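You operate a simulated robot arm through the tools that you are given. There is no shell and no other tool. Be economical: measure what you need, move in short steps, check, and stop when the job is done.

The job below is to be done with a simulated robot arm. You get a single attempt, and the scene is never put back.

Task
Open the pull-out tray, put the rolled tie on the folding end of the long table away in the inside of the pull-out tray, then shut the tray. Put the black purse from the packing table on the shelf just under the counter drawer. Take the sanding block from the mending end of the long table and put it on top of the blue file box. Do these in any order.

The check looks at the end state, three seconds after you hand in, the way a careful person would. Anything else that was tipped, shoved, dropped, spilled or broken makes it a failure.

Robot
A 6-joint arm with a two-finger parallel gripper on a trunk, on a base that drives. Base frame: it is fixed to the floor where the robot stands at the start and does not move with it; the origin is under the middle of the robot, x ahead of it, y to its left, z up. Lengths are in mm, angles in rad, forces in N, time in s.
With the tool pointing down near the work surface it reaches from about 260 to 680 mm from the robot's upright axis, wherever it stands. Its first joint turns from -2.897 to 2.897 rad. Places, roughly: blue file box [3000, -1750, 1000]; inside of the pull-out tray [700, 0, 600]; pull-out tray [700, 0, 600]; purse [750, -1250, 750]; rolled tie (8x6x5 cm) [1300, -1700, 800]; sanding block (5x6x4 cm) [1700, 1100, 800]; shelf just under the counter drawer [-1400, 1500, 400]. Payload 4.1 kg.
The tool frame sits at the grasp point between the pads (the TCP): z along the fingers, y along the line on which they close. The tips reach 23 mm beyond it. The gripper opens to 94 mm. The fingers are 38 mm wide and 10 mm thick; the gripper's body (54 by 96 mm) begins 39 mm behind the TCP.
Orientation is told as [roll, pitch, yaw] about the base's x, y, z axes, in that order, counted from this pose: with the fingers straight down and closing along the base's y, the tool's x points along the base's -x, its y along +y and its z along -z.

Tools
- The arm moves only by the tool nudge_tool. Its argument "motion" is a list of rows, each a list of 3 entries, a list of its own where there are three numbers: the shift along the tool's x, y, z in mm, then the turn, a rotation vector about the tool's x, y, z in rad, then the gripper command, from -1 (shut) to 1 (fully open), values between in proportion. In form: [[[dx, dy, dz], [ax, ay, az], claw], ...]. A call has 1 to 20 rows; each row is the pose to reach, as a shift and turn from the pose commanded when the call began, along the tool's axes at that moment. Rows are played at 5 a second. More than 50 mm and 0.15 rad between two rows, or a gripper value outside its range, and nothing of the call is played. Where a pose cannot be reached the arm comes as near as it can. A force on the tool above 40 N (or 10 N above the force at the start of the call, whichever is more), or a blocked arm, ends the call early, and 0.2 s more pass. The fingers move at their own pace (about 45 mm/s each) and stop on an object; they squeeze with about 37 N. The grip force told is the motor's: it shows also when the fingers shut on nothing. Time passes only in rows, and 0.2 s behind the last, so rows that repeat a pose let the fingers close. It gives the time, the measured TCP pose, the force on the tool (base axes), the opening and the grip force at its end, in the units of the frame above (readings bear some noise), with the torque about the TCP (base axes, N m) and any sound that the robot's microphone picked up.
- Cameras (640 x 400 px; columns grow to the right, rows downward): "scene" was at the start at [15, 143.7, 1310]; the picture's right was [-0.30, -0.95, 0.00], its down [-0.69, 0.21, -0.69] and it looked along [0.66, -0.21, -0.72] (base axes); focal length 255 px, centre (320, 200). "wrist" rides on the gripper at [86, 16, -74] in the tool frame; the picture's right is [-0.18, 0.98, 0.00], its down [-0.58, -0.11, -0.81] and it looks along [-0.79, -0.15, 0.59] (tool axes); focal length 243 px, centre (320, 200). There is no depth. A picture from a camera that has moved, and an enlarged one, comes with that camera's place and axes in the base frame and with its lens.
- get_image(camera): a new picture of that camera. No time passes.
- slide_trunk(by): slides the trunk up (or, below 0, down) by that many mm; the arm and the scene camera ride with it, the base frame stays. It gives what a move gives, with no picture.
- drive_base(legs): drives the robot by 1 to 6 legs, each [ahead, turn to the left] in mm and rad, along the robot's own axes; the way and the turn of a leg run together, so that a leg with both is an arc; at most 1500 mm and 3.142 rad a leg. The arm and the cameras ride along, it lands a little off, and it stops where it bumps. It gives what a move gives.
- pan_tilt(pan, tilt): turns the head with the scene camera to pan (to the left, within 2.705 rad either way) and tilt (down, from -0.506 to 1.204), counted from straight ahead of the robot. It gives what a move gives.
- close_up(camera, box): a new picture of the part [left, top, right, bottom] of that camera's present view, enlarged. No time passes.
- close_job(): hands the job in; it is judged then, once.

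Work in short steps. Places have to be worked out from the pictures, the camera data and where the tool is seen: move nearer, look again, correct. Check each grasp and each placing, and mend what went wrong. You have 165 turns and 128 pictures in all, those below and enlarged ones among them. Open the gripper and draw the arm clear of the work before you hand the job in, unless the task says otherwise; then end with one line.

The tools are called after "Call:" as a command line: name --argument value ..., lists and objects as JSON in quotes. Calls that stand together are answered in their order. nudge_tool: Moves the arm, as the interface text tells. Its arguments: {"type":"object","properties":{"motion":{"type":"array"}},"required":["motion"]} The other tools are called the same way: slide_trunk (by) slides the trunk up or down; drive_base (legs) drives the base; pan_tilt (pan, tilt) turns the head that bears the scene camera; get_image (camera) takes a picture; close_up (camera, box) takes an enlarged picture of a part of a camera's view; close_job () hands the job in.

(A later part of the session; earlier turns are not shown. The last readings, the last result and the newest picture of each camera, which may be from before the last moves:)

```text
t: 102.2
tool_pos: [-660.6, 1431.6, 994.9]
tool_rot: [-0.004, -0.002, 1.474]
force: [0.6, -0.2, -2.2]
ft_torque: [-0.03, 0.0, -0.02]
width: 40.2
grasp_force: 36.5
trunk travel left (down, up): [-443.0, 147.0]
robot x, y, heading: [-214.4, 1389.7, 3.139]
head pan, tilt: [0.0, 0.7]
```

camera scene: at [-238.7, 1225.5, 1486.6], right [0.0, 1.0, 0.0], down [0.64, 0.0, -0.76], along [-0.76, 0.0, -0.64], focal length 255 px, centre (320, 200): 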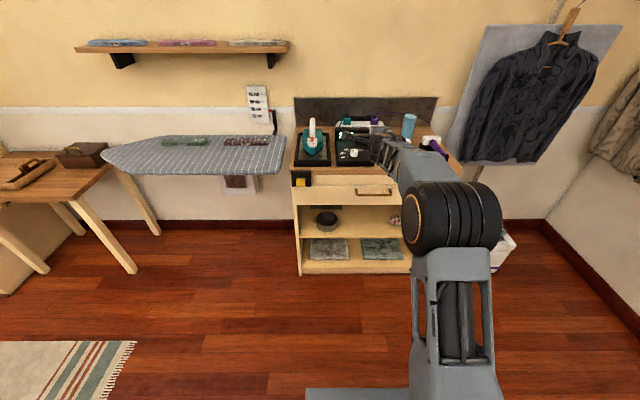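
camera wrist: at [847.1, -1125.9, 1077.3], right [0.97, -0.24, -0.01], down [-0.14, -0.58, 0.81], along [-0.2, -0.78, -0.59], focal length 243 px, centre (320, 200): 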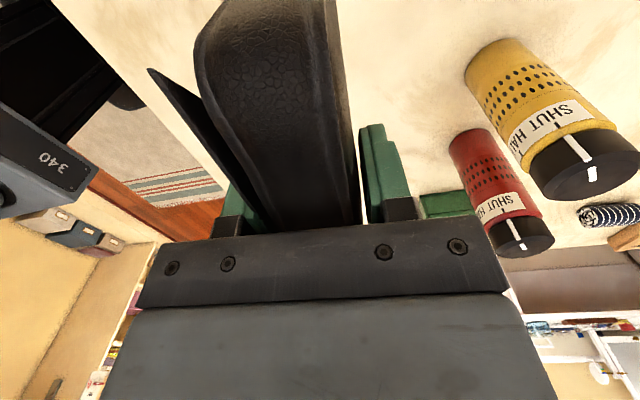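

Call:
nudge_tool --motion '[[[-22, 0, 0], [0, 0, -0.07], -1], [[-45, 0, 0], [0, 0, -0.14], -1], [[-45, 0, 0], [0, 0, -0.14], -1]]'

Call:
nudge_tool --motion '[[[0, 20, 0], [-0.07, 0, 0], -1], [[0, 50, 0], [-0.17, 0, 0], -1], [[0, 80, 0], [-0.31, 0, 0], -1], [[0, 110, 0], [-0.45, 0, 0], -1], [[0, 140, 0], [-0.59, 0, 0], -1], [[0, 170, 0], [-0.73, 0, 0], -1], [[0, 200, 0], [-0.87, 0, 0], -1], [[0, 220, 0], [-1.01, 0, 0], -1], [[0, 240, 0], [-1.15, 0, 0], -1], [[0, 260, 0], [-1.29, 0, 0], -1], [[0, 270, 0], [-1.43, 0, 0], -1], [[0, 280, 0], [-1.57, 0, 0], -1], [[0, 280, 0], [-1.57, 0, 0], -1]]'

```text
t: 103.0
tool_pos: [-656.7, 1476.4, 994.3]
tool_rot: [-0.005, 0.0, 1.612]
force: [1.1, 0.6, -0.2]
ft_torque: [-0.01, -0.02, -0.01]
width: 40.2
grasp_force: 37.0
trunk travel left (down, up): [-443.0, 147.0]
robot x, y, heading: [-208.8, 1391.1, 3.137]
head pan, tilt: [0.0, 0.7]
```

```text
t: 105.8
tool_pos: [-935.2, 1464.8, 992.7]
tool_rot: [1.571, -0.003, 1.612]
force: [0.0, 0.7, -1.3]
ft_torque: [-0.02, -0.04, -0.01]
width: 40.1
grasp_force: 37.6
out of reach, approached as far as the arm can: row 8
trunk travel left (down, up): [-443.0, 147.0]
robot x, y, heading: [-211.0, 1387.9, 3.141]
head pan, tilt: [0.0, 0.7]
```

Horizontal now with purse flat. I test lowering the arm by 150 mm here, clear of everything.

Call:
nudge_tool --motion '[[[0, -40, 0], [0, 0, 0], -1], [[0, -80, 0], [0, 0, 0], -1], [[0, -120, 0], [0, 0, 0], -1], [[0, -150, 0], [0, 0, 0], -1], [[0, -150, 0], [0, 0, 0], -1]]'

```text
t: 107.0
tool_pos: [-935.3, 1476.4, 843.7]
tool_rot: [1.566, -0.001, 1.621]
force: [0.6, 0.2, -1.6]
ft_torque: [-0.04, -0.06, 0.0]
width: 40.3
grasp_force: 37.7
out of reach, approached as far as the arm can: row 2, 3, 4, 5
trunk travel left (down, up): [-443.0, 147.0]
robot x, y, heading: [-210.9, 1389.7, 3.143]
head pan, tilt: [0.0, 0.7]
```

Works. Trunk down 400 mm and look at the shelf with both cameras.

Call:
slide_trunk --by -385

Call:
pan_tilt --pan -0.1 --tilt 0.45

Call:
get_image --camera "scene"

Call:
get_image --camera "wrist"

```text
t: 110.7
tool_pos: [-934.5, 1475.2, 460.1]
tool_rot: [1.566, 0.001, 1.623]
force: [0.4, -0.4, -2.4]
ft_torque: [0.01, 0.02, 0.0]
width: 40.1
grasp_force: 36.7
trunk travel left (down, up): [-58.0, 532.0]
robot x, y, heading: [-210.2, 1389.4, 3.145]
head pan, tilt: [0.0, 0.7]
```

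```text
t: 111.5
tool_pos: [-934.0, 1477.6, 459.9]
tool_rot: [1.566, 0.0, 1.622]
force: [-0.7, 0.6, -2.0]
ft_torque: [0.0, -0.07, 0.0]
width: 40.0
grasp_force: 37.3
trunk travel left (down, up): [-58.0, 532.0]
robot x, y, heading: [-213.2, 1390.7, 3.139]
head pan, tilt: [-0.099, 0.45]
```

```text
97 pictures are left
camera scene: at [-245.4, 1234.7, 1123.7], right [0.1, 0.99, 0.0], down [0.43, -0.04, -0.9], along [-0.9, 0.09, -0.44], focal length 255 px, centre (320, 200)
```

scene: 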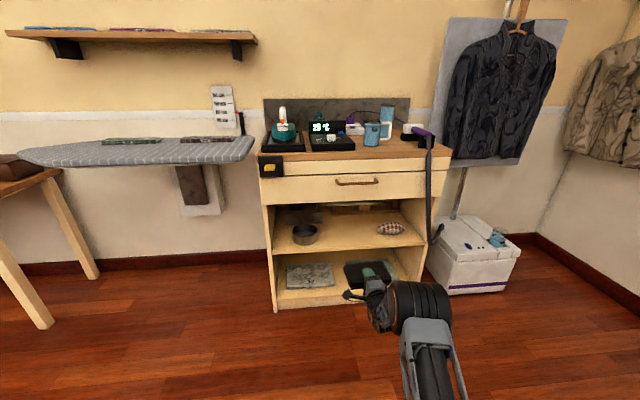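

```text
96 pictures are left
camera wrist: at [-856.5, 1393.9, 476.0], right [-0.01, 0.18, 0.98], down [0.78, 0.62, -0.1], along [-0.63, 0.76, -0.15], focal length 243 px, centre (320, 200)
```

wrist: 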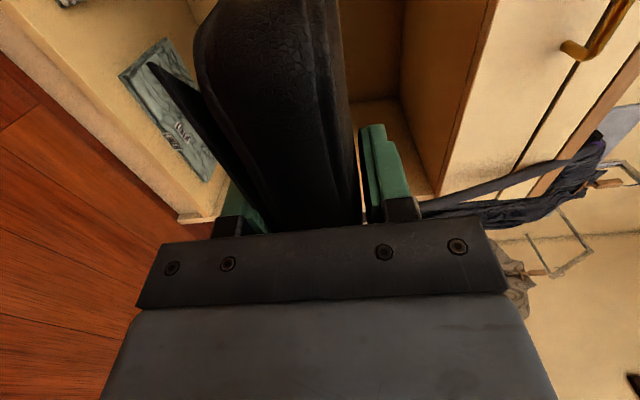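

Call:
close_up --camera "scene" --box '[256, 180, 448, 300]'

```text
3.33 times, centred on (352, 240) of scene
camera zoom: at [-245.4, 1234.7, 1123.7], right [0.1, 0.99, 0.0], down [0.43, -0.04, -0.9], along [-0.9, 0.09, -0.44], focal length 849 px, centre (213, 67)
```

zoom: 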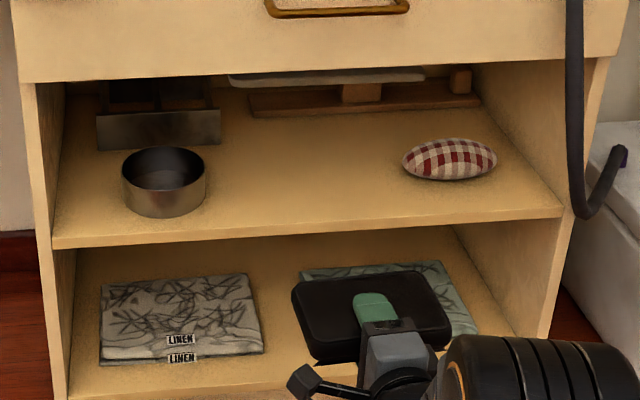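

Shelf board z≈375, gap between bowl and pincushion y≈1335–1655; the purse is at y≈1477. I drive ahead 376 mm at z 460.

Call:
drive_base --legs '[[376, 0]]'

Call:
get_image --camera "wrist"

Call:
pan_tilt --pan -0.1 --tilt 0.8

Call:
get_image --camera "scene"

```text
t: 113.9
tool_pos: [-1305.8, 1478.1, 458.4]
tool_rot: [1.566, 0.0, 1.621]
force: [-1.2, 0.2, -2.6]
ft_torque: [-0.07, -0.05, 0.01]
width: 40.3
grasp_force: 37.2
trunk travel left (down, up): [-58.0, 532.0]
robot x, y, heading: [-583.2, 1389.7, 3.138]
head pan, tilt: [-0.099, 0.45]
```

```text
94 pictures are left
camera wrist: at [-1227.2, 1395.1, 476.0], right [-0.01, 0.18, 0.98], down [0.78, 0.62, -0.1], along [-0.63, 0.76, -0.15], focal length 243 px, centre (320, 200)
```

wrist: 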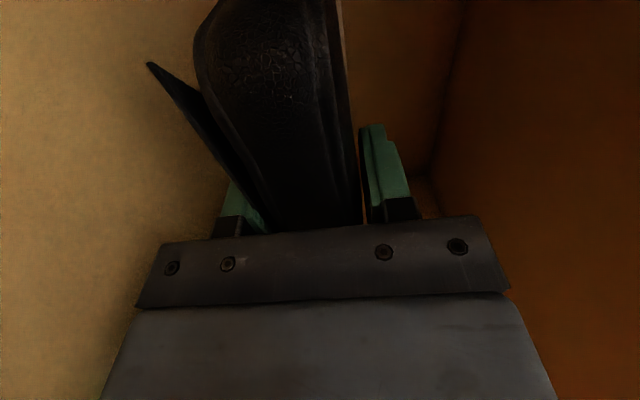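

```text
t: 114.7
tool_pos: [-1305.9, 1478.1, 459.6]
tool_rot: [1.565, -0.001, 1.621]
force: [0.6, 0.0, -1.9]
ft_torque: [-0.01, -0.05, 0.01]
width: 40.2
grasp_force: 37.1
trunk travel left (down, up): [-58.0, 532.0]
robot x, y, heading: [-580.9, 1391.1, 3.14]
head pan, tilt: [-0.099, 0.799]
```

```text
93 pictures are left
camera scene: at [-605.2, 1234.1, 1093.4], right [0.1, 0.99, 0.0], down [0.71, -0.07, -0.7], along [-0.69, 0.07, -0.72], focal length 255 px, centre (320, 200)
```

scene: 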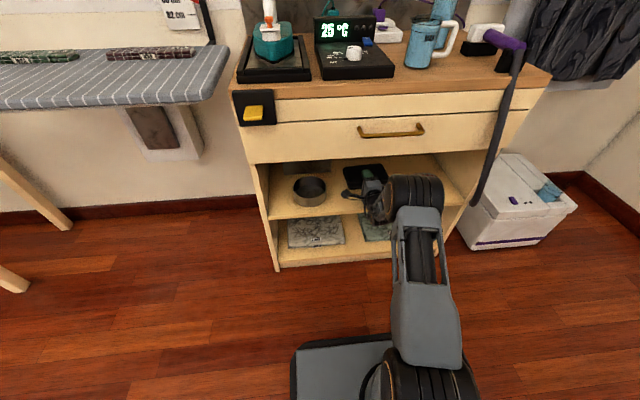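

The gripper body (±48) would hit the shelf before the purse lies flat, so I tilt the tool nose-down 0.35 rad so the purse's far edge lands first.

Call:
nudge_tool --motion '[[[0, 0, 0], [0.12, 0, 0], -1], [[0, 0, 0], [0.24, 0, 0], -1], [[0, 0, 0], [0.35, 0, 0], -1], [[0, 0, 0], [0.35, 0, 0], -1]]'

Call:
get_image --camera "wrist"

```text
t: 115.7
tool_pos: [-1305.7, 1477.5, 458.9]
tool_rot: [1.216, 0.0, 1.622]
force: [-0.1, 0.2, -1.4]
ft_torque: [0.0, -0.07, -0.01]
width: 39.9
grasp_force: 37.3
trunk travel left (down, up): [-58.0, 532.0]
robot x, y, heading: [-582.0, 1389.2, 3.143]
head pan, tilt: [-0.099, 0.799]
```

```text
92 pictures are left
camera wrist: at [-1238.0, 1394.3, 500.3], right [-0.35, 0.17, 0.92], down [0.76, 0.62, 0.18], along [-0.54, 0.77, -0.35], focal length 243 px, centre (320, 200)
```

wrist: 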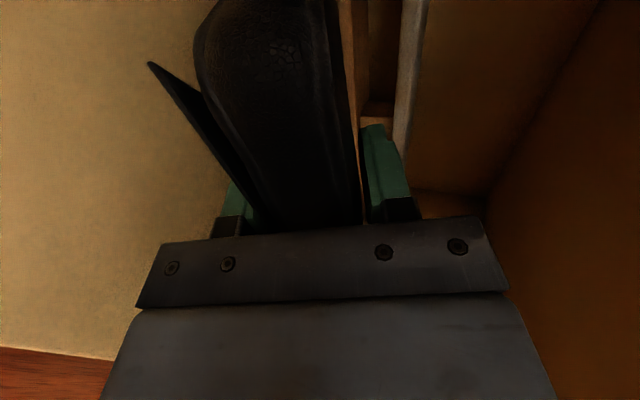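

Call:
nudge_tool --motion '[[[0, -9.4, 3.5], [0, 0, 0], -1], [[0, -18.8, 7], [0, 0, 0], -1], [[0, -28, 10.5], [0, 0, 0], -1], [[0, -28, 10.5], [0, 0, 0], -1]]'

Call:
nudge_tool --motion '[[[0, -4.7, 1.8], [0, 0, 0], -1], [[0, -9.4, 3.5], [0, 0, 0], -1], [[0, -9.4, 3.5], [0, 0, 0], -1]]'

```text
t: 116.7
tool_pos: [-1306.1, 1478.6, 439.5]
tool_rot: [1.235, 0.0, 1.621]
force: [6.9, 0.6, 37.3]
ft_torque: [-0.46, 2.16, -0.12]
width: 40.2
grasp_force: 37.3
trunk travel left (down, up): [-58.0, 532.0]
robot x, y, heading: [-579.4, 1393.4, 3.141]
head pan, tilt: [-0.099, 0.799]
```

```text
t: 117.1
tool_pos: [-1310.4, 1478.7, 437.7]
tool_rot: [1.246, -0.004, 1.622]
force: [-5.0, 0.0, 12.4]
ft_torque: [-0.42, 1.02, -0.04]
width: 40.2
grasp_force: 36.9
trunk travel left (down, up): [-58.0, 532.0]
robot x, y, heading: [-582.8, 1391.1, 3.141]
head pan, tilt: [-0.099, 0.799]
stopped in row 1: the force on the tool passed its limit (the readings are from after the stop); the commanded pose is now the measured one
```

Far edge is on the shelf. I open partially to release.

Call:
nudge_tool --motion '[[[0, 2, -1], [0, 0, 0], 0.0], [[0, 3, -1], [0, 0, 0], 0.25], [[0, 3, -1], [0, 0, 0], 0.25], [[0, 3, -1], [0, 0, 0], 0.25]]'

Call:
get_image --camera "wrist"

```text
t: 118.1
tool_pos: [-1308.7, 1478.6, 440.0]
tool_rot: [1.242, -0.006, 1.622]
force: [-15.1, -1.0, 18.6]
ft_torque: [-0.23, 0.85, -0.1]
width: 48.9
grasp_force: 0.1
trunk travel left (down, up): [-58.0, 532.0]
robot x, y, heading: [-583.8, 1390.5, 3.14]
head pan, tilt: [-0.099, 0.799]
```

```text
91 pictures are left
camera wrist: at [-1240.0, 1395.4, 479.4], right [-0.33, 0.16, 0.93], down [0.77, 0.62, 0.16], along [-0.55, 0.77, -0.33], focal length 243 px, centre (320, 200)
```

wrist: 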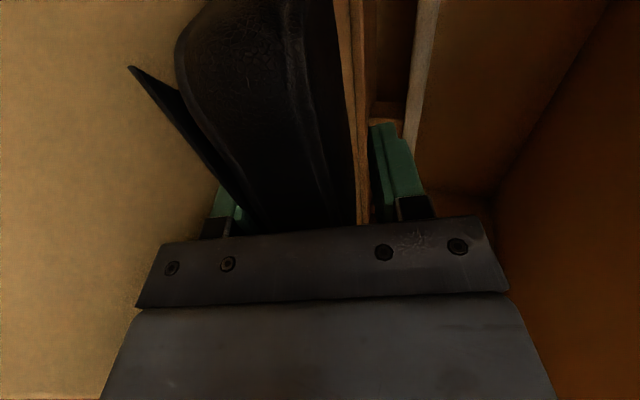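

Released partly with the lower finger pressing the shelf; raise slightly, open more, and pull out.

Call:
nudge_tool --motion '[[[0, 6, -2], [0, 0, 0], 0.3], [[0, 8, -3], [0, 0, 0], 0.4], [[0, 8, -3], [0, 0, 0], 0.4], [[0, 8, -3], [0, 0, 0], 0.4]]'

Call:
get_image --camera "wrist"

Call:
get_image --camera "scene"

```text
t: 119.1
tool_pos: [-1307.5, 1478.7, 447.2]
tool_rot: [1.237, -0.002, 1.623]
force: [-7.9, -3.7, 11.6]
ft_torque: [-0.29, 0.46, -0.04]
width: 60.4
grasp_force: 0.1
trunk travel left (down, up): [-58.0, 532.0]
robot x, y, heading: [-581.1, 1391.4, 3.141]
head pan, tilt: [-0.099, 0.799]
```

```text
90 pictures are left
camera wrist: at [-1239.0, 1395.7, 485.4], right [-0.33, 0.16, 0.93], down [0.77, 0.62, 0.16], along [-0.55, 0.77, -0.33], focal length 243 px, centre (320, 200)
```

wrist: 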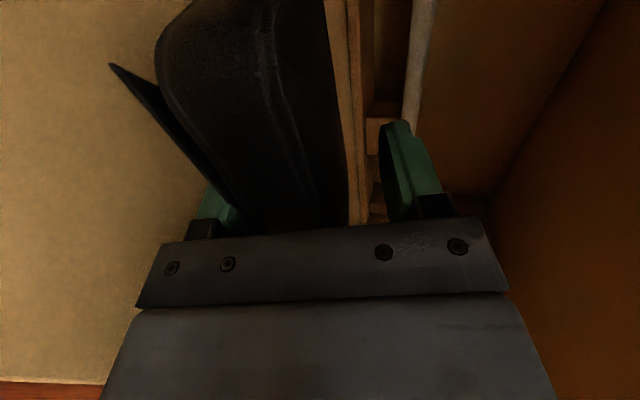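

```text
89 pictures are left
camera scene: at [-604.3, 1233.9, 1093.3], right [0.1, 0.99, 0.0], down [0.71, -0.07, -0.7], along [-0.69, 0.07, -0.72], focal length 255 px, centre (320, 200)
```

scene: 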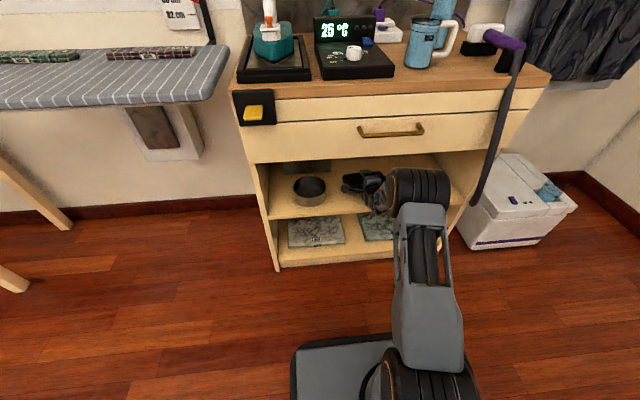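

Call:
nudge_tool --motion '[[[0, -4, -15], [0, 0, 0], 0.4], [[0, -10, -32], [0, 0, 0], 0.4], [[0, -17, -50], [0, 0, 0], 0.4], [[0, -24, -75], [0, 0, 0], 0.4], [[0, -24, -75], [0, 0, 0], 0.4]]'

Call:
get_image --camera "wrist"

```text
t: 120.3
tool_pos: [-1230.4, 1482.4, 447.7]
tool_rot: [1.233, -0.001, 1.621]
force: [-1.9, 1.0, 3.2]
ft_torque: [-0.03, 0.11, -0.04]
width: 64.1
grasp_force: 0.1
trunk travel left (down, up): [-58.0, 532.0]
robot x, y, heading: [-580.3, 1393.3, 3.138]
head pan, tilt: [-0.099, 0.799]
```

```text
88 pictures are left
camera wrist: at [-1160.8, 1399.1, 487.4], right [-0.33, 0.17, 0.93], down [0.77, 0.62, 0.17], along [-0.55, 0.77, -0.33], focal length 243 px, centre (320, 200)
```

wrist: 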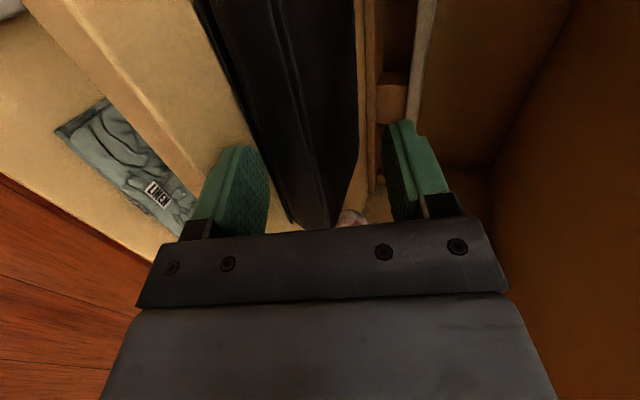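

Purse stayed behind. Back off fully and check.

Call:
drive_base --legs '[[-300, 0]]'

Call:
pan_tilt --pan -0.1 --tilt 0.6

Call:
close_up --camera "scene" --box '[240, 120, 464, 260]'

```text
t: 122.3
tool_pos: [-929.9, 1480.9, 449.5]
tool_rot: [1.236, 0.0, 1.623]
force: [-1.1, 0.5, 0.1]
ft_torque: [-0.05, -0.02, 0.01]
width: 65.7
grasp_force: 0.0
trunk travel left (down, up): [-58.0, 532.0]
robot x, y, heading: [-281.5, 1393.2, 3.136]
head pan, tilt: [-0.099, 0.799]
```

```text
t: 123.0
tool_pos: [-930.3, 1480.6, 447.4]
tool_rot: [1.236, -0.003, 1.624]
force: [-0.2, 0.4, -0.1]
ft_torque: [-0.01, -0.02, -0.02]
width: 65.9
grasp_force: 0.0
trunk travel left (down, up): [-58.0, 532.0]
robot x, y, heading: [-282.1, 1393.2, 3.142]
head pan, tilt: [-0.099, 0.6]
```

```text
2.86 times, centred on (352, 190) of scene
camera zoom: at [-312.4, 1234.3, 1110.2], right [0.1, 0.99, 0.0], down [0.56, -0.06, -0.82], along [-0.82, 0.08, -0.57], focal length 728 px, centre (229, 229)
```

zoom: 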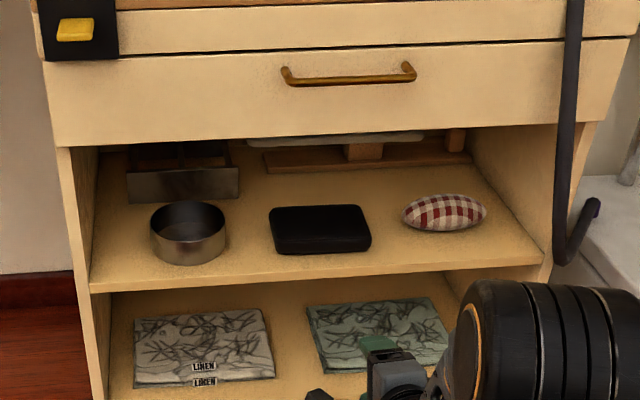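

Purse lies nicely on the correct shelf. Now I raise the trunk and fold the arm for travel.

Call:
slide_trunk --by 380

Call:
nudge_tool --motion '[[[0, 7, -22], [0.12, 0, 0], 0], [[0, 14, -45], [0.24, 0, 0], 0], [[0, 22, -68], [0.36, 0, 0], 0], [[0, 30, -92], [0.48, 0, 0], 0], [[0, 38, -116], [0.6, 0, 0], 0], [[0, 46, -140], [0.72, 0, 0], 0], [[0, 54, -165], [0.84, 0, 0], 0], [[0, 62, -190], [0.96, 0, 0], 0], [[0, 70, -215], [1.08, 0, 0], 0], [[0, 75, -238], [1.2, 0, 0], 0], [[0, 75, -238], [1.236, 0, 0], 0]]'

Call:
pan_tilt --pan -1.9 --tilt 0.4

Call:
get_image --camera "scene"

Call:
pan_tilt --pan -2.7 --tilt 0.4

Call:
get_image --camera "scene"

```text
t: 126.7
tool_pos: [-929.2, 1481.3, 827.9]
tool_rot: [1.237, -0.002, 1.622]
force: [-0.7, 0.3, -0.1]
ft_torque: [0.04, -0.01, -0.02]
width: 65.7
grasp_force: 0.0
trunk travel left (down, up): [-438.0, 152.0]
robot x, y, heading: [-280.7, 1393.6, 3.138]
head pan, tilt: [-0.099, 0.6]
```

```text
t: 129.1
tool_pos: [-728.9, 1491.5, 978.0]
tool_rot: [-0.001, -0.004, 1.622]
force: [0.0, 0.3, 0.5]
ft_torque: [0.0, 0.0, 0.02]
width: 47.2
grasp_force: 0.1
out of reach, approached as far as the arm can: row 5, 6
trunk travel left (down, up): [-438.0, 152.0]
robot x, y, heading: [-281.7, 1393.1, 3.141]
head pan, tilt: [-0.099, 0.6]
```

```text
t: 130.9
tool_pos: [-729.5, 1491.2, 978.6]
tool_rot: [0.0, -0.001, 1.623]
force: [-0.4, 0.2, -0.2]
ft_torque: [-0.01, 0.01, -0.02]
width: 47.0
grasp_force: 0.1
trunk travel left (down, up): [-438.0, 152.0]
robot x, y, heading: [-279.0, 1387.7, 3.14]
head pan, tilt: [-1.901, 0.4]
```

```text
86 pictures are left
camera scene: at [-194.4, 1313.0, 1508.4], right [0.95, -0.32, 0.0], down [-0.13, -0.37, -0.92], along [0.3, 0.87, -0.39], focal length 255 px, centre (320, 200)
```

scene: 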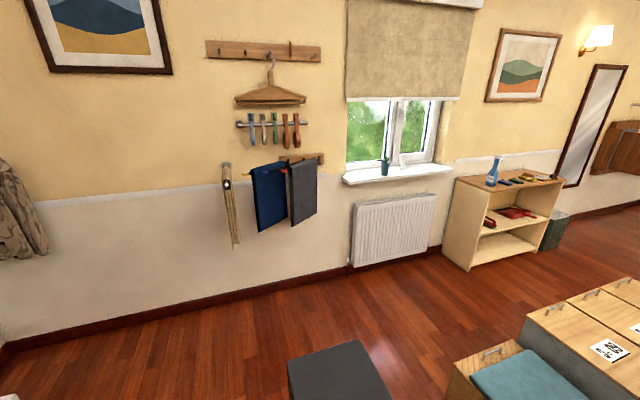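

```text
t: 132.0
tool_pos: [-730.0, 1491.7, 979.3]
tool_rot: [0.001, -0.002, 1.624]
force: [0.7, 0.2, -0.7]
ft_torque: [-0.01, 0.0, -0.04]
width: 47.1
grasp_force: 0.1
trunk travel left (down, up): [-438.0, 152.0]
robot x, y, heading: [-281.9, 1391.9, 3.144]
head pan, tilt: [-2.7, 0.4]
```

```text
85 pictures are left
camera scene: at [-140.7, 1264.9, 1508.4], right [0.43, -0.9, 0.0], down [-0.35, -0.17, -0.92], along [0.83, 0.39, -0.39], focal length 255 px, centre (320, 200)
```

scene: 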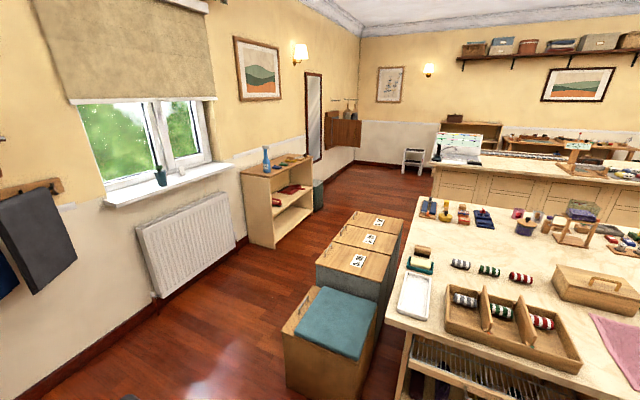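

Far side must be reached through the passage between the pedestals (y up to ≈1930) and the wall shelf (y≈2650). I drive to its mouth and look.

Call:
drive_base --legs '[[0, -2.22], [1130, 0], [0, -0.92]]'

Call:
pan_tilt --pan -0.1 --tilt 0.6

Call:
get_image --camera "scene"

Call:
pan_tilt --pan -0.9 --tilt 0.9

Call:
get_image --camera "scene"

```text
t: 145.6
tool_pos: [895.0, 2169.9, 978.7]
tool_rot: [-0.002, -0.003, -1.547]
force: [0.7, 0.3, -0.1]
ft_torque: [-0.04, -0.05, 0.02]
width: 47.2
grasp_force: 0.1
trunk travel left (down, up): [-438.0, 152.0]
robot x, y, heading: [446.3, 2279.9, -0.025]
head pan, tilt: [-2.7, 0.4]
```

```text
t: 147.9
tool_pos: [895.3, 2168.7, 978.3]
tool_rot: [0.0, -0.002, -1.546]
force: [0.7, -0.8, 0.1]
ft_torque: [0.02, -0.01, -0.02]
width: 47.3
grasp_force: 0.0
trunk travel left (down, up): [-438.0, 152.0]
robot x, y, heading: [451.9, 2284.1, -0.03]
head pan, tilt: [-0.099, 0.6]
```

```text
84 pictures are left
camera scene: at [481.5, 2440.9, 1490.2], right [-0.13, -0.99, 0.0], down [-0.56, 0.07, -0.83], along [0.82, -0.11, -0.56], focal length 255 px, centre (320, 200)
```

scene: 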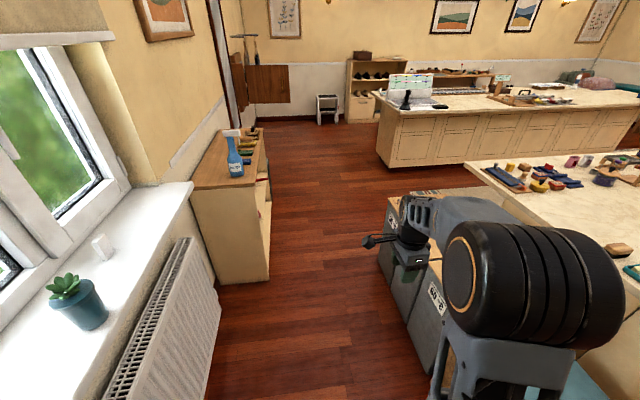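

```text
t: 149.1
tool_pos: [895.5, 2170.4, 978.7]
tool_rot: [0.0, -0.002, -1.546]
force: [0.8, -0.6, -0.1]
ft_torque: [0.01, -0.03, 0.02]
width: 47.0
grasp_force: 0.1
trunk travel left (down, up): [-438.0, 152.0]
robot x, y, heading: [452.1, 2285.1, -0.032]
head pan, tilt: [-0.901, 0.901]
```

```text
83 pictures are left
camera scene: at [439.0, 2391.8, 1465.5], right [-0.8, -0.6, 0.0], down [-0.47, 0.63, -0.62], along [0.37, -0.5, -0.78], focal length 255 px, centre (320, 200)
```

scene: 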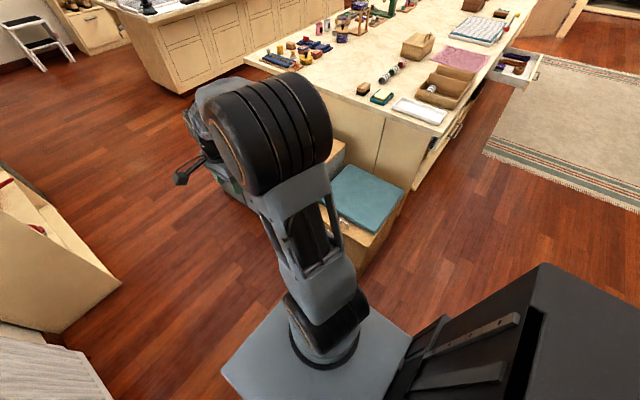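

Passage is ~810 mm wide centred at y≈2227; the robot fits. I drive through it.

Call:
drive_base --legs '[[1000, 0], [900, 0]]'

Call:
pan_tilt --pan -1.3 --tilt 0.6

Call:
get_image --camera "scene"

```text
t: 158.3
tool_pos: [2736.1, 2081.8, 978.3]
tool_rot: [0.001, -0.001, -1.569]
force: [-0.4, -0.5, -0.1]
ft_torque: [0.0, -0.05, 0.0]
width: 47.0
grasp_force: 0.0
trunk travel left (down, up): [-438.0, 152.0]
robot x, y, heading: [2294.4, 2201.8, -0.05]
head pan, tilt: [-0.901, 0.901]
```

```text
t: 159.2
tool_pos: [2736.6, 2082.3, 977.7]
tool_rot: [-0.002, -0.002, -1.571]
force: [0.3, 0.3, -0.3]
ft_torque: [-0.04, -0.01, 0.02]
width: 46.9
grasp_force: 0.0
trunk travel left (down, up): [-438.0, 152.0]
robot x, y, heading: [2288.5, 2206.0, -0.051]
head pan, tilt: [-1.3, 0.6]
```

```text
82 pictures are left
camera scene: at [2260.0, 2289.0, 1490.2], right [-0.98, -0.22, 0.0], down [-0.12, 0.55, -0.82], along [0.18, -0.81, -0.57], focal length 255 px, centre (320, 200)
```

scene: 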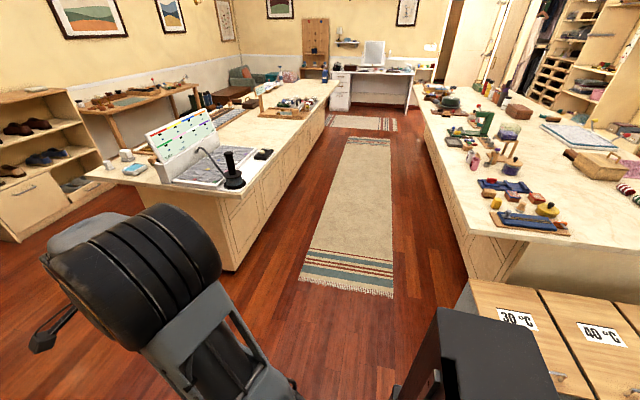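

The aisle is wide (x≈1840–2900). Zoom on the mending end to identify the sanding block.

Call:
close_up --camera "scene" --box '[430, 130, 590, 250]'

```text
3.33 times, centred on (510, 190) of scene
camera zoom: at [2260.0, 2289.0, 1490.2], right [-0.98, -0.22, 0.0], down [-0.12, 0.55, -0.82], along [0.18, -0.81, -0.57], focal length 849 px, centre (-313, 233)
```

zoom: 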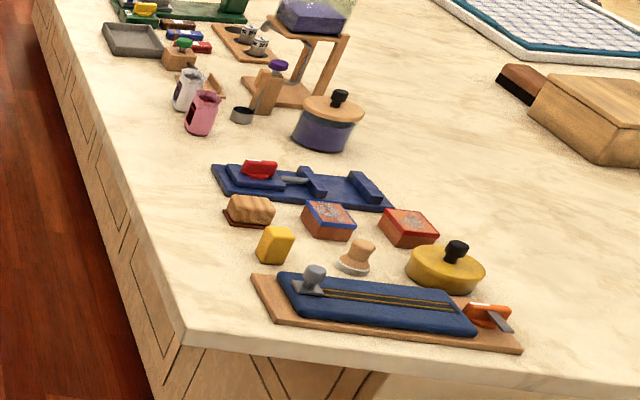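

I drive closer along the aisle and look at these candidates from nearby.

Call:
drive_base --legs '[[60, 0], [0, -1.52], [1020, 0]]'

Call:
pan_tilt --pan -1.2 --tilt 0.75

Call:
get_image --camera "scene"

```text
t: 168.7
tool_pos: [2285.3, 737.4, 977.9]
tool_rot: [0.001, -0.001, -3.067]
force: [-0.1, 0.7, 0.3]
ft_torque: [0.01, 0.02, -0.01]
width: 47.1
grasp_force: 0.1
trunk travel left (down, up): [-438.0, 152.0]
robot x, y, heading: [2376.9, 1190.2, -1.544]
head pan, tilt: [-1.3, 0.6]
```

```text
t: 169.4
tool_pos: [2284.7, 736.5, 977.0]
tool_rot: [0.0, -0.001, -3.066]
force: [1.3, 0.2, 0.1]
ft_torque: [-0.02, 0.03, 0.01]
width: 46.7
grasp_force: 0.0
trunk travel left (down, up): [-438.0, 152.0]
robot x, y, heading: [2371.6, 1184.6, -1.554]
head pan, tilt: [-1.201, 0.75]
```

```text
80 pictures are left
camera scene: at [2462.7, 1220.5, 1477.4], right [-0.38, 0.92, 0.0], down [0.63, 0.26, -0.73], along [-0.68, -0.28, -0.68], focal length 255 px, centre (320, 200)
```

scene: 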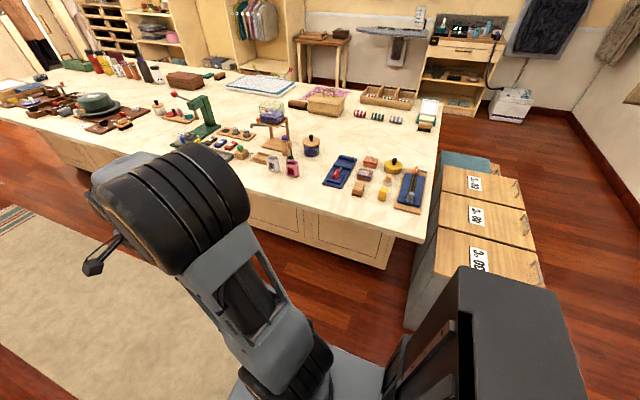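

Call:
close_up --camera "scene" --box '[310, 140, 438, 220]'

```text
5.00 times, centred on (374, 180) of scene
camera zoom: at [2462.7, 1220.5, 1477.4], right [-0.38, 0.92, 0.0], down [0.63, 0.26, -0.73], along [-0.68, -0.28, -0.68], focal length 1273 px, centre (50, 300)
```

zoom: 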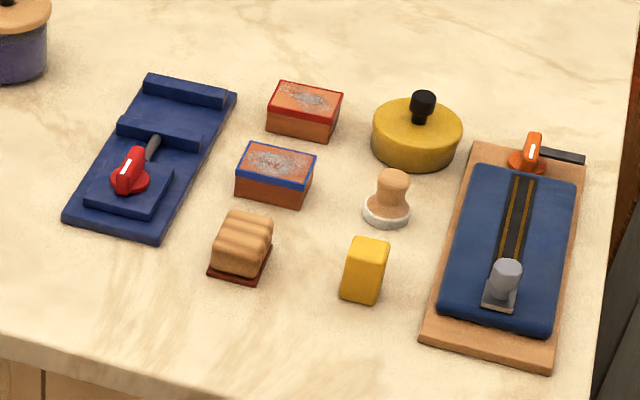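

The ridged wooden block on a brown abrasive sheet at about (1657,1060) is the sanding block. I turn to face the table and move in.

Call:
drive_base --legs '[[0, -1.57], [170, 0]]'

Call:
nudge_tool --motion '[[[0, 0, 0], [0, 0, -0.14], 0.62], [[0, 0, 0], [0, 0, -0.28], 0.62], [[0, 0, 0], [0, 0, -0.42], 0.62], [[0, 0, 0], [0, 0, -0.56], 0.62], [[0, 0, 0], [0, 0, -0.7], 0.62], [[0, 0, 0], [0, 0, -0.84], 0.62], [[0, 0, 0], [0, 0, -0.98], 0.62], [[0, 0, 0], [0, 0, -1.12], 0.62], [[0, 0, 0], [0, 0, -1.26], 0.62], [[0, 0, 0], [0, 0, -1.4], 0.62], [[0, 0, 0], [0, 0, -1.54], 0.62], [[0, 0, 0], [0, 0, -1.63], 0.62], [[0, 0, 0], [0, 0, -1.63], 0.62]]'

Call:
pan_tilt --pan 0.1 --tilt 0.85

Call:
get_image --camera "scene"

```text
t: 174.7
tool_pos: [1757.3, 1269.8, 978.3]
tool_rot: [-0.003, -0.003, 1.654]
force: [0.9, 0.1, -0.6]
ft_torque: [-0.01, 0.03, -0.01]
width: 46.7
grasp_force: 0.0
trunk travel left (down, up): [-438.0, 152.0]
robot x, y, heading: [2205.2, 1180.4, -3.115]
head pan, tilt: [-1.201, 0.75]
```

```text
t: 177.5
tool_pos: [1757.2, 1271.6, 978.5]
tool_rot: [-0.002, 0.003, -3.002]
force: [0.6, 0.4, -0.6]
ft_torque: [-0.02, 0.01, 0.02]
width: 76.2
grasp_force: 0.1
trunk travel left (down, up): [-438.0, 152.0]
robot x, y, heading: [2208.1, 1179.9, -3.109]
head pan, tilt: [-1.201, 0.75]
```

```text
t: 178.9
tool_pos: [1756.8, 1271.3, 977.9]
tool_rot: [-0.002, 0.001, -3.003]
force: [-0.3, 0.5, 0.7]
ft_torque: [-0.01, 0.01, -0.01]
width: 76.2
grasp_force: 0.0
trunk travel left (down, up): [-438.0, 152.0]
robot x, y, heading: [2209.9, 1181.1, -3.116]
head pan, tilt: [0.099, 0.85]
```

```text
78 pictures are left
camera scene: at [2192.5, 1009.5, 1469.3], right [-0.13, 0.99, 0.0], down [0.75, 0.09, -0.66], along [-0.65, -0.08, -0.75], focal length 255 px, centre (320, 200)
```

scene: 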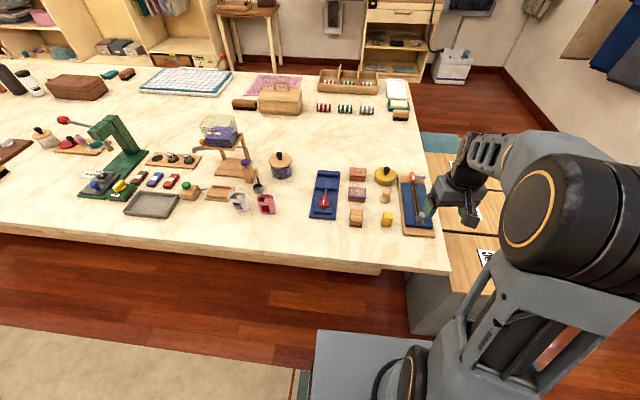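

Call:
close_up --camera "scene" --box '[300, 160, 428, 240]'

```text
5.00 times, centred on (364, 200) of scene
camera zoom: at [2192.5, 1009.5, 1469.3], right [-0.13, 0.99, 0.0], down [0.75, 0.09, -0.66], along [-0.65, -0.08, -0.75], focal length 1273 px, centre (100, 200)
```

zoom: 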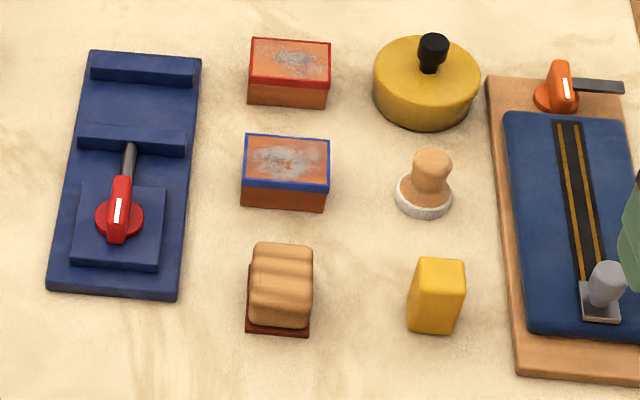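

Block centre ≈(1665,1064). Move above it.

Call:
nudge_tool --motion '[[[-24, 38, 0], [0, 0, 0.03], 0.62], [[-48, 77, 0], [0, 0, 0.07], 0.62], [[-72, 115, 0], [0, 0, 0.07], 0.62], [[-96, 154, 0], [0, 0, 0.07], 0.62], [[-120, 192, 0], [0, 0, 0.07], 0.62], [[-120, 192, 50], [0, 0, 0.07], 0.62], [[-120, 192, 70], [0, 0, 0.07], 0.62], [[-120, 192, 70], [0, 0, 0.07], 0.62]]'

Call:
get_image --camera "wrist"

Call:
close_up --camera "scene" --box '[300, 140, 428, 220]'

```text
t: 180.8
tool_pos: [1665.2, 1063.0, 907.4]
tool_rot: [-0.001, 0.001, -3.072]
force: [0.1, -0.1, 0.1]
ft_torque: [-0.01, -0.01, -0.01]
width: 76.3
grasp_force: 0.1
trunk travel left (down, up): [-438.0, 152.0]
robot x, y, heading: [2207.1, 1181.9, -3.115]
head pan, tilt: [0.099, 0.85]
```

```text
76 pictures are left
camera wrist: at [1752.4, 1053.2, 981.8], right [-0.11, -0.99, 0.0], down [-0.59, 0.07, 0.81], along [-0.8, 0.09, -0.59], focal length 243 px, centre (320, 200)
```

wrist: 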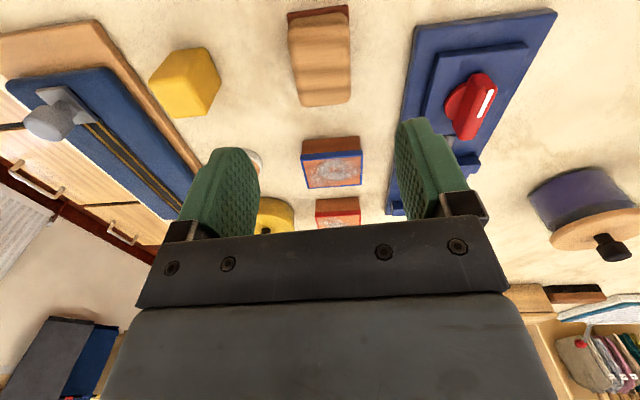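

```text
5.00 times, centred on (364, 180) of scene
camera zoom: at [2192.4, 1009.4, 1469.3], right [-0.13, 0.99, 0.0], down [0.75, 0.1, -0.66], along [-0.65, -0.08, -0.75], focal length 1273 px, centre (100, 300)
```

zoom: 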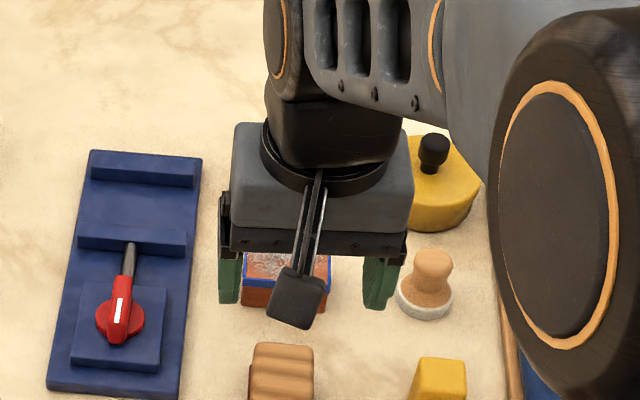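

Aligned within a few mm. Descend to z≈808 and grasp.

Call:
nudge_tool --motion '[[[3, 0, 40], [0, 0, 0], 0.62], [[3, 1, 70], [0, 0, 0], 0.62], [[3, 1, 90], [0, 0, 0], 0.62], [[3, 1, 99], [0, 0, 0], 0.62], [[3, 1, 99], [0, 0, 0], 0.62]]'

Call:
nudge_tool --motion '[[[0, 0, 0], [0, 0, 0], -1], [[0, 0, 0], [0, 0, 0], -1], [[0, 0, 0], [0, 0, 0], -1], [[0, 0, 0], [0, 0, 0], -1]]'

Call:
get_image --camera "wrist"

```text
t: 181.9
tool_pos: [1668.5, 1062.5, 808.4]
tool_rot: [-0.001, 0.002, -3.074]
force: [-0.9, -0.4, -1.5]
ft_torque: [0.0, 0.0, 0.01]
width: 76.2
grasp_force: 0.1
trunk travel left (down, up): [-438.0, 152.0]
robot x, y, heading: [2207.9, 1183.6, -3.111]
head pan, tilt: [0.099, 0.85]
```

```text
t: 182.9
tool_pos: [1668.7, 1063.3, 808.9]
tool_rot: [-0.003, 0.001, -3.072]
force: [0.5, 0.0, 0.4]
ft_torque: [-0.03, -0.04, -0.02]
width: 38.9
grasp_force: 37.5
trunk travel left (down, up): [-438.0, 152.0]
robot x, y, heading: [2205.1, 1183.1, -3.111]
head pan, tilt: [0.099, 0.85]
```

```text
74 pictures are left
camera wrist: at [1755.4, 1052.7, 883.2], right [-0.11, -0.99, 0.0], down [-0.59, 0.07, 0.81], along [-0.8, 0.09, -0.59], focal length 243 px, centre (320, 200)
```

wrist: 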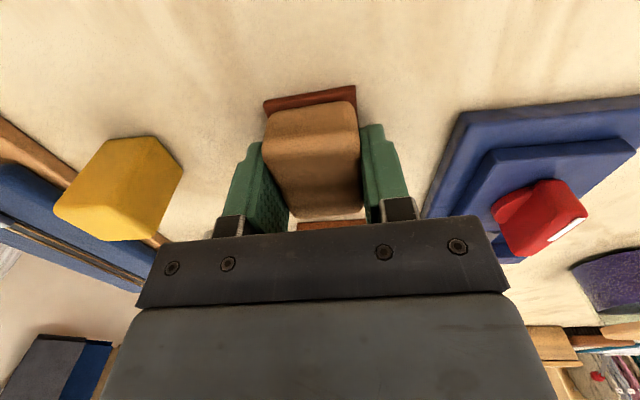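

Gripped. Lift, retract and back off into the aisle.

Call:
nudge_tool --motion '[[[0, 0, -40], [0, 0, 0], -1], [[0, 0, -90], [0, 0, 0], -1], [[0, 0, -140], [0, 0, 0], -1], [[0, 0, -180], [0, 0, 0], -1], [[30, 0, -200], [0, 0, 0], -1], [[70, 0, -200], [0, 0, 0], -1], [[100, 0, -200], [0, 0, 0], -1]]'

Call:
drive_base --legs '[[-170, 0], [0, 1.545]]'

Call:
pan_tilt --pan 0.1 --tilt 0.4

Call:
get_image --camera "scene"

```text
t: 184.6
tool_pos: [1768.9, 1069.7, 1008.6]
tool_rot: [-0.002, 0.0, -3.072]
force: [-0.7, 0.6, -0.7]
ft_torque: [0.02, 0.02, 0.02]
width: 39.1
grasp_force: 36.4
trunk travel left (down, up): [-438.0, 152.0]
robot x, y, heading: [2205.5, 1181.3, -3.111]
head pan, tilt: [0.099, 0.85]
```

```text
t: 189.8
tool_pos: [2481.4, 746.7, 1007.4]
tool_rot: [0.0, 0.0, -1.51]
force: [-0.5, -0.2, 0.0]
ft_torque: [0.01, 0.0, 0.0]
width: 39.2
grasp_force: 36.8
trunk travel left (down, up): [-438.0, 152.0]
robot x, y, heading: [2369.9, 1187.6, -1.552]
head pan, tilt: [0.099, 0.85]
```

```text
t: 190.7
tool_pos: [2481.2, 746.8, 1008.5]
tool_rot: [-0.002, -0.001, -1.51]
force: [0.0, 0.0, 0.0]
ft_torque: [0.01, 0.01, 0.0]
width: 38.7
grasp_force: 36.8
trunk travel left (down, up): [-438.0, 152.0]
robot x, y, heading: [2372.1, 1185.2, -1.553]
head pan, tilt: [0.099, 0.4]
```

```text
73 pictures are left
camera scene: at [2546.8, 1159.7, 1508.4], right [-0.99, -0.12, 0.0], down [-0.05, 0.39, -0.92], along [0.11, -0.91, -0.39], focal length 255 px, centre (320, 200)
```

scene: 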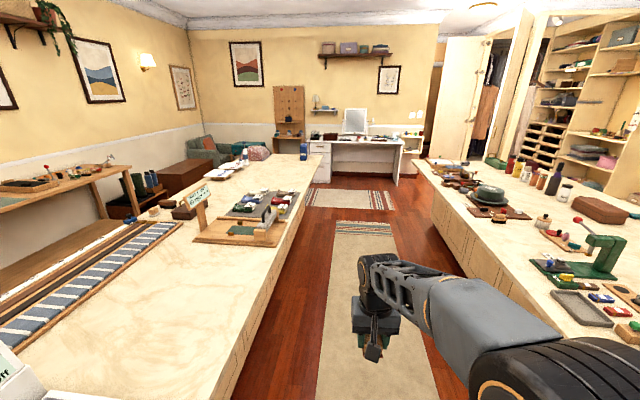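

Drive along the aisle toward the blue file box.

Call:
drive_base --legs '[[1200, 0], [1200, 0]]'

Call:
pan_tilt --pan 0.6 --tilt 0.6

Call:
get_image --camera "scene"

```text
t: 202.3
tool_pos: [2533.8, -1620.2, 1008.0]
tool_rot: [-0.002, -0.001, -1.495]
force: [-0.1, -0.5, -0.6]
ft_torque: [0.01, -0.01, 0.0]
width: 39.4
grasp_force: 36.9
trunk travel left (down, up): [-438.0, 152.0]
robot x, y, heading: [2420.7, -1178.7, -1.541]
head pan, tilt: [0.099, 0.4]
```

```text
t: 203.3
tool_pos: [2533.2, -1622.2, 1009.1]
tool_rot: [-0.002, -0.001, -1.497]
force: [0.1, -0.8, -0.5]
ft_torque: [0.01, 0.01, -0.03]
width: 39.0
grasp_force: 36.9
trunk travel left (down, up): [-438.0, 152.0]
robot x, y, heading: [2421.2, -1181.6, -1.543]
head pan, tilt: [0.6, 0.6]
```

```text
72 pictures are left
camera scene: at [2633.9, -1186.8, 1490.2], right [-0.81, -0.59, 0.0], down [-0.33, 0.46, -0.83], along [0.49, -0.67, -0.56], focal length 255 px, centre (320, 200)
```

scene: 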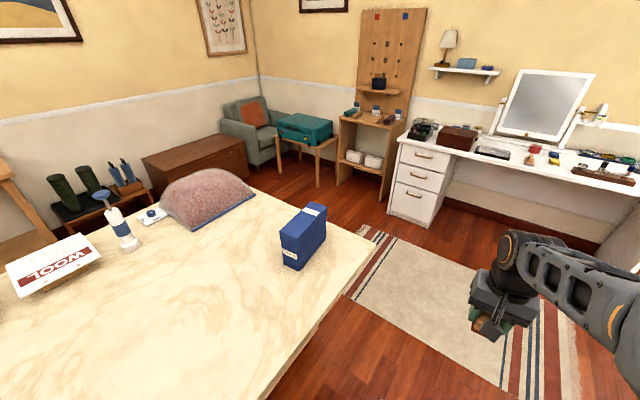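

Call:
close_up --camera "scene" --box '[240, 180, 400, 280]'

```text
4.00 times, centred on (320, 230) of scene
camera zoom: at [2633.9, -1186.8, 1490.2], right [-0.81, -0.59, 0.0], down [-0.33, 0.46, -0.83], along [0.49, -0.67, -0.56], focal length 1018 px, centre (320, 80)
```

zoom: 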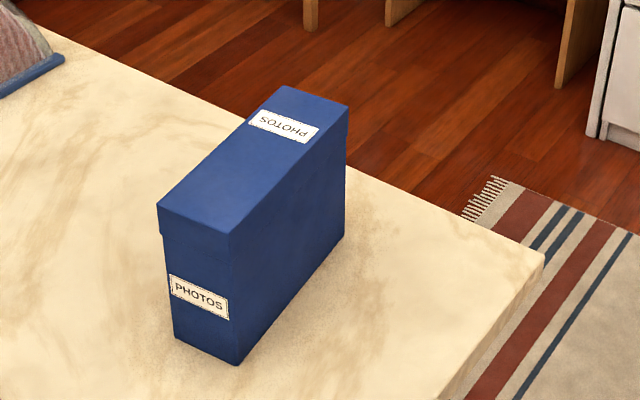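

The box (photos) stands near (3080,-1720), about 70×205 mm on top. I raise the trunk, drive alongside it and turn to face it.

Call:
slide_trunk --by 110

Call:
drive_base --legs '[[560, 0], [0, 1.543]]'

Call:
pan_tilt --pan -0.1 --tilt 0.8

Call:
get_image --camera "scene"

```text
t: 204.7
tool_pos: [2533.8, -1621.0, 1118.3]
tool_rot: [-0.002, 0.0, -1.496]
force: [0.4, 0.1, -0.2]
ft_torque: [0.01, 0.0, 0.0]
width: 39.1
grasp_force: 37.5
trunk travel left (down, up): [-548.0, 42.0]
robot x, y, heading: [2419.1, -1184.8, -1.538]
head pan, tilt: [0.6, 0.6]
```

```text
t: 211.7
tool_pos: [2881.7, -1652.8, 1118.6]
tool_rot: [-0.002, 0.0, 0.036]
force: [-0.5, 0.0, -1.3]
ft_torque: [0.06, -0.02, -0.03]
width: 39.1
grasp_force: 38.1
trunk travel left (down, up): [-548.0, 42.0]
robot x, y, heading: [2438.4, -1750.4, -0.007]
head pan, tilt: [0.6, 0.6]
```

```text
t: 212.7
tool_pos: [2882.4, -1652.3, 1118.1]
tool_rot: [-0.001, 0.0, 0.037]
force: [-0.5, 0.0, -0.3]
ft_torque: [-0.02, -0.01, 0.04]
width: 39.3
grasp_force: 37.4
trunk travel left (down, up): [-548.0, 42.0]
robot x, y, heading: [2440.1, -1752.1, -0.008]
head pan, tilt: [-0.099, 0.799]
```

```text
70 pictures are left
camera scene: at [2458.8, -1591.4, 1583.4], right [-0.1, -0.99, 0.0], down [-0.71, 0.07, -0.7], along [0.69, -0.07, -0.72], focal length 255 px, centre (320, 200)
```

scene: 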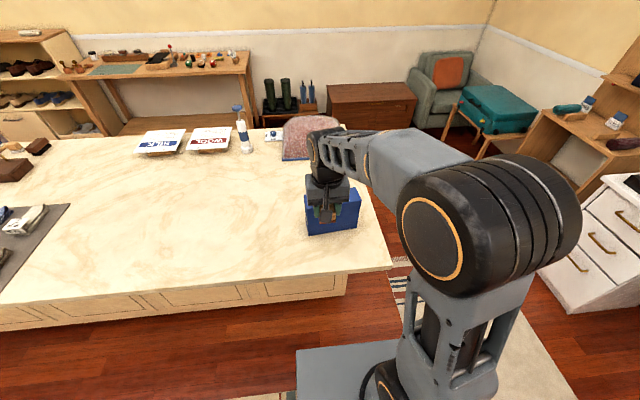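

Call:
close_up --camera "scene" --box '[280, 160, 408, 240]'

Call:
get_image --camera "wrist"

```text
5.00 times, centred on (344, 200) of scene
camera zoom: at [2458.8, -1591.4, 1583.4], right [-0.1, -0.99, 0.0], down [-0.71, 0.07, -0.7], along [0.69, -0.07, -0.72], focal length 1273 px, centre (200, 200)
```

zoom: 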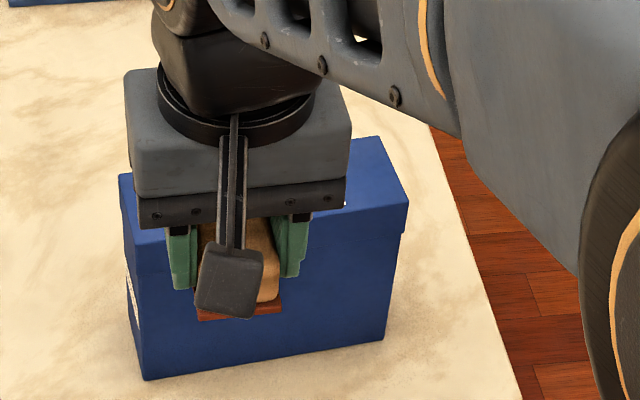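

```text
68 pictures are left
camera wrist: at [2794.8, -1639.9, 1193.0], right [0.15, 0.99, 0.0], down [0.59, -0.09, 0.81], along [0.8, -0.12, -0.59], focal length 243 px, centre (320, 200)
```

wrist: 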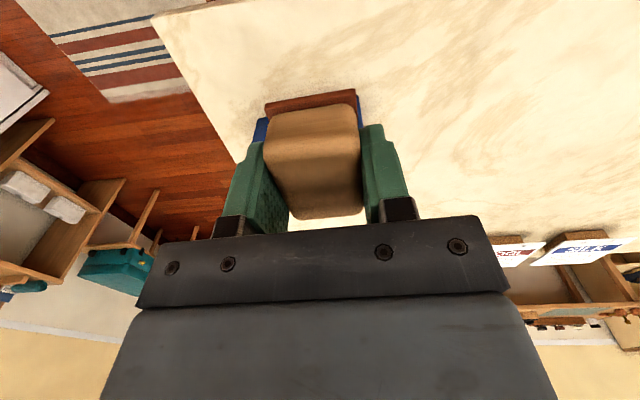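

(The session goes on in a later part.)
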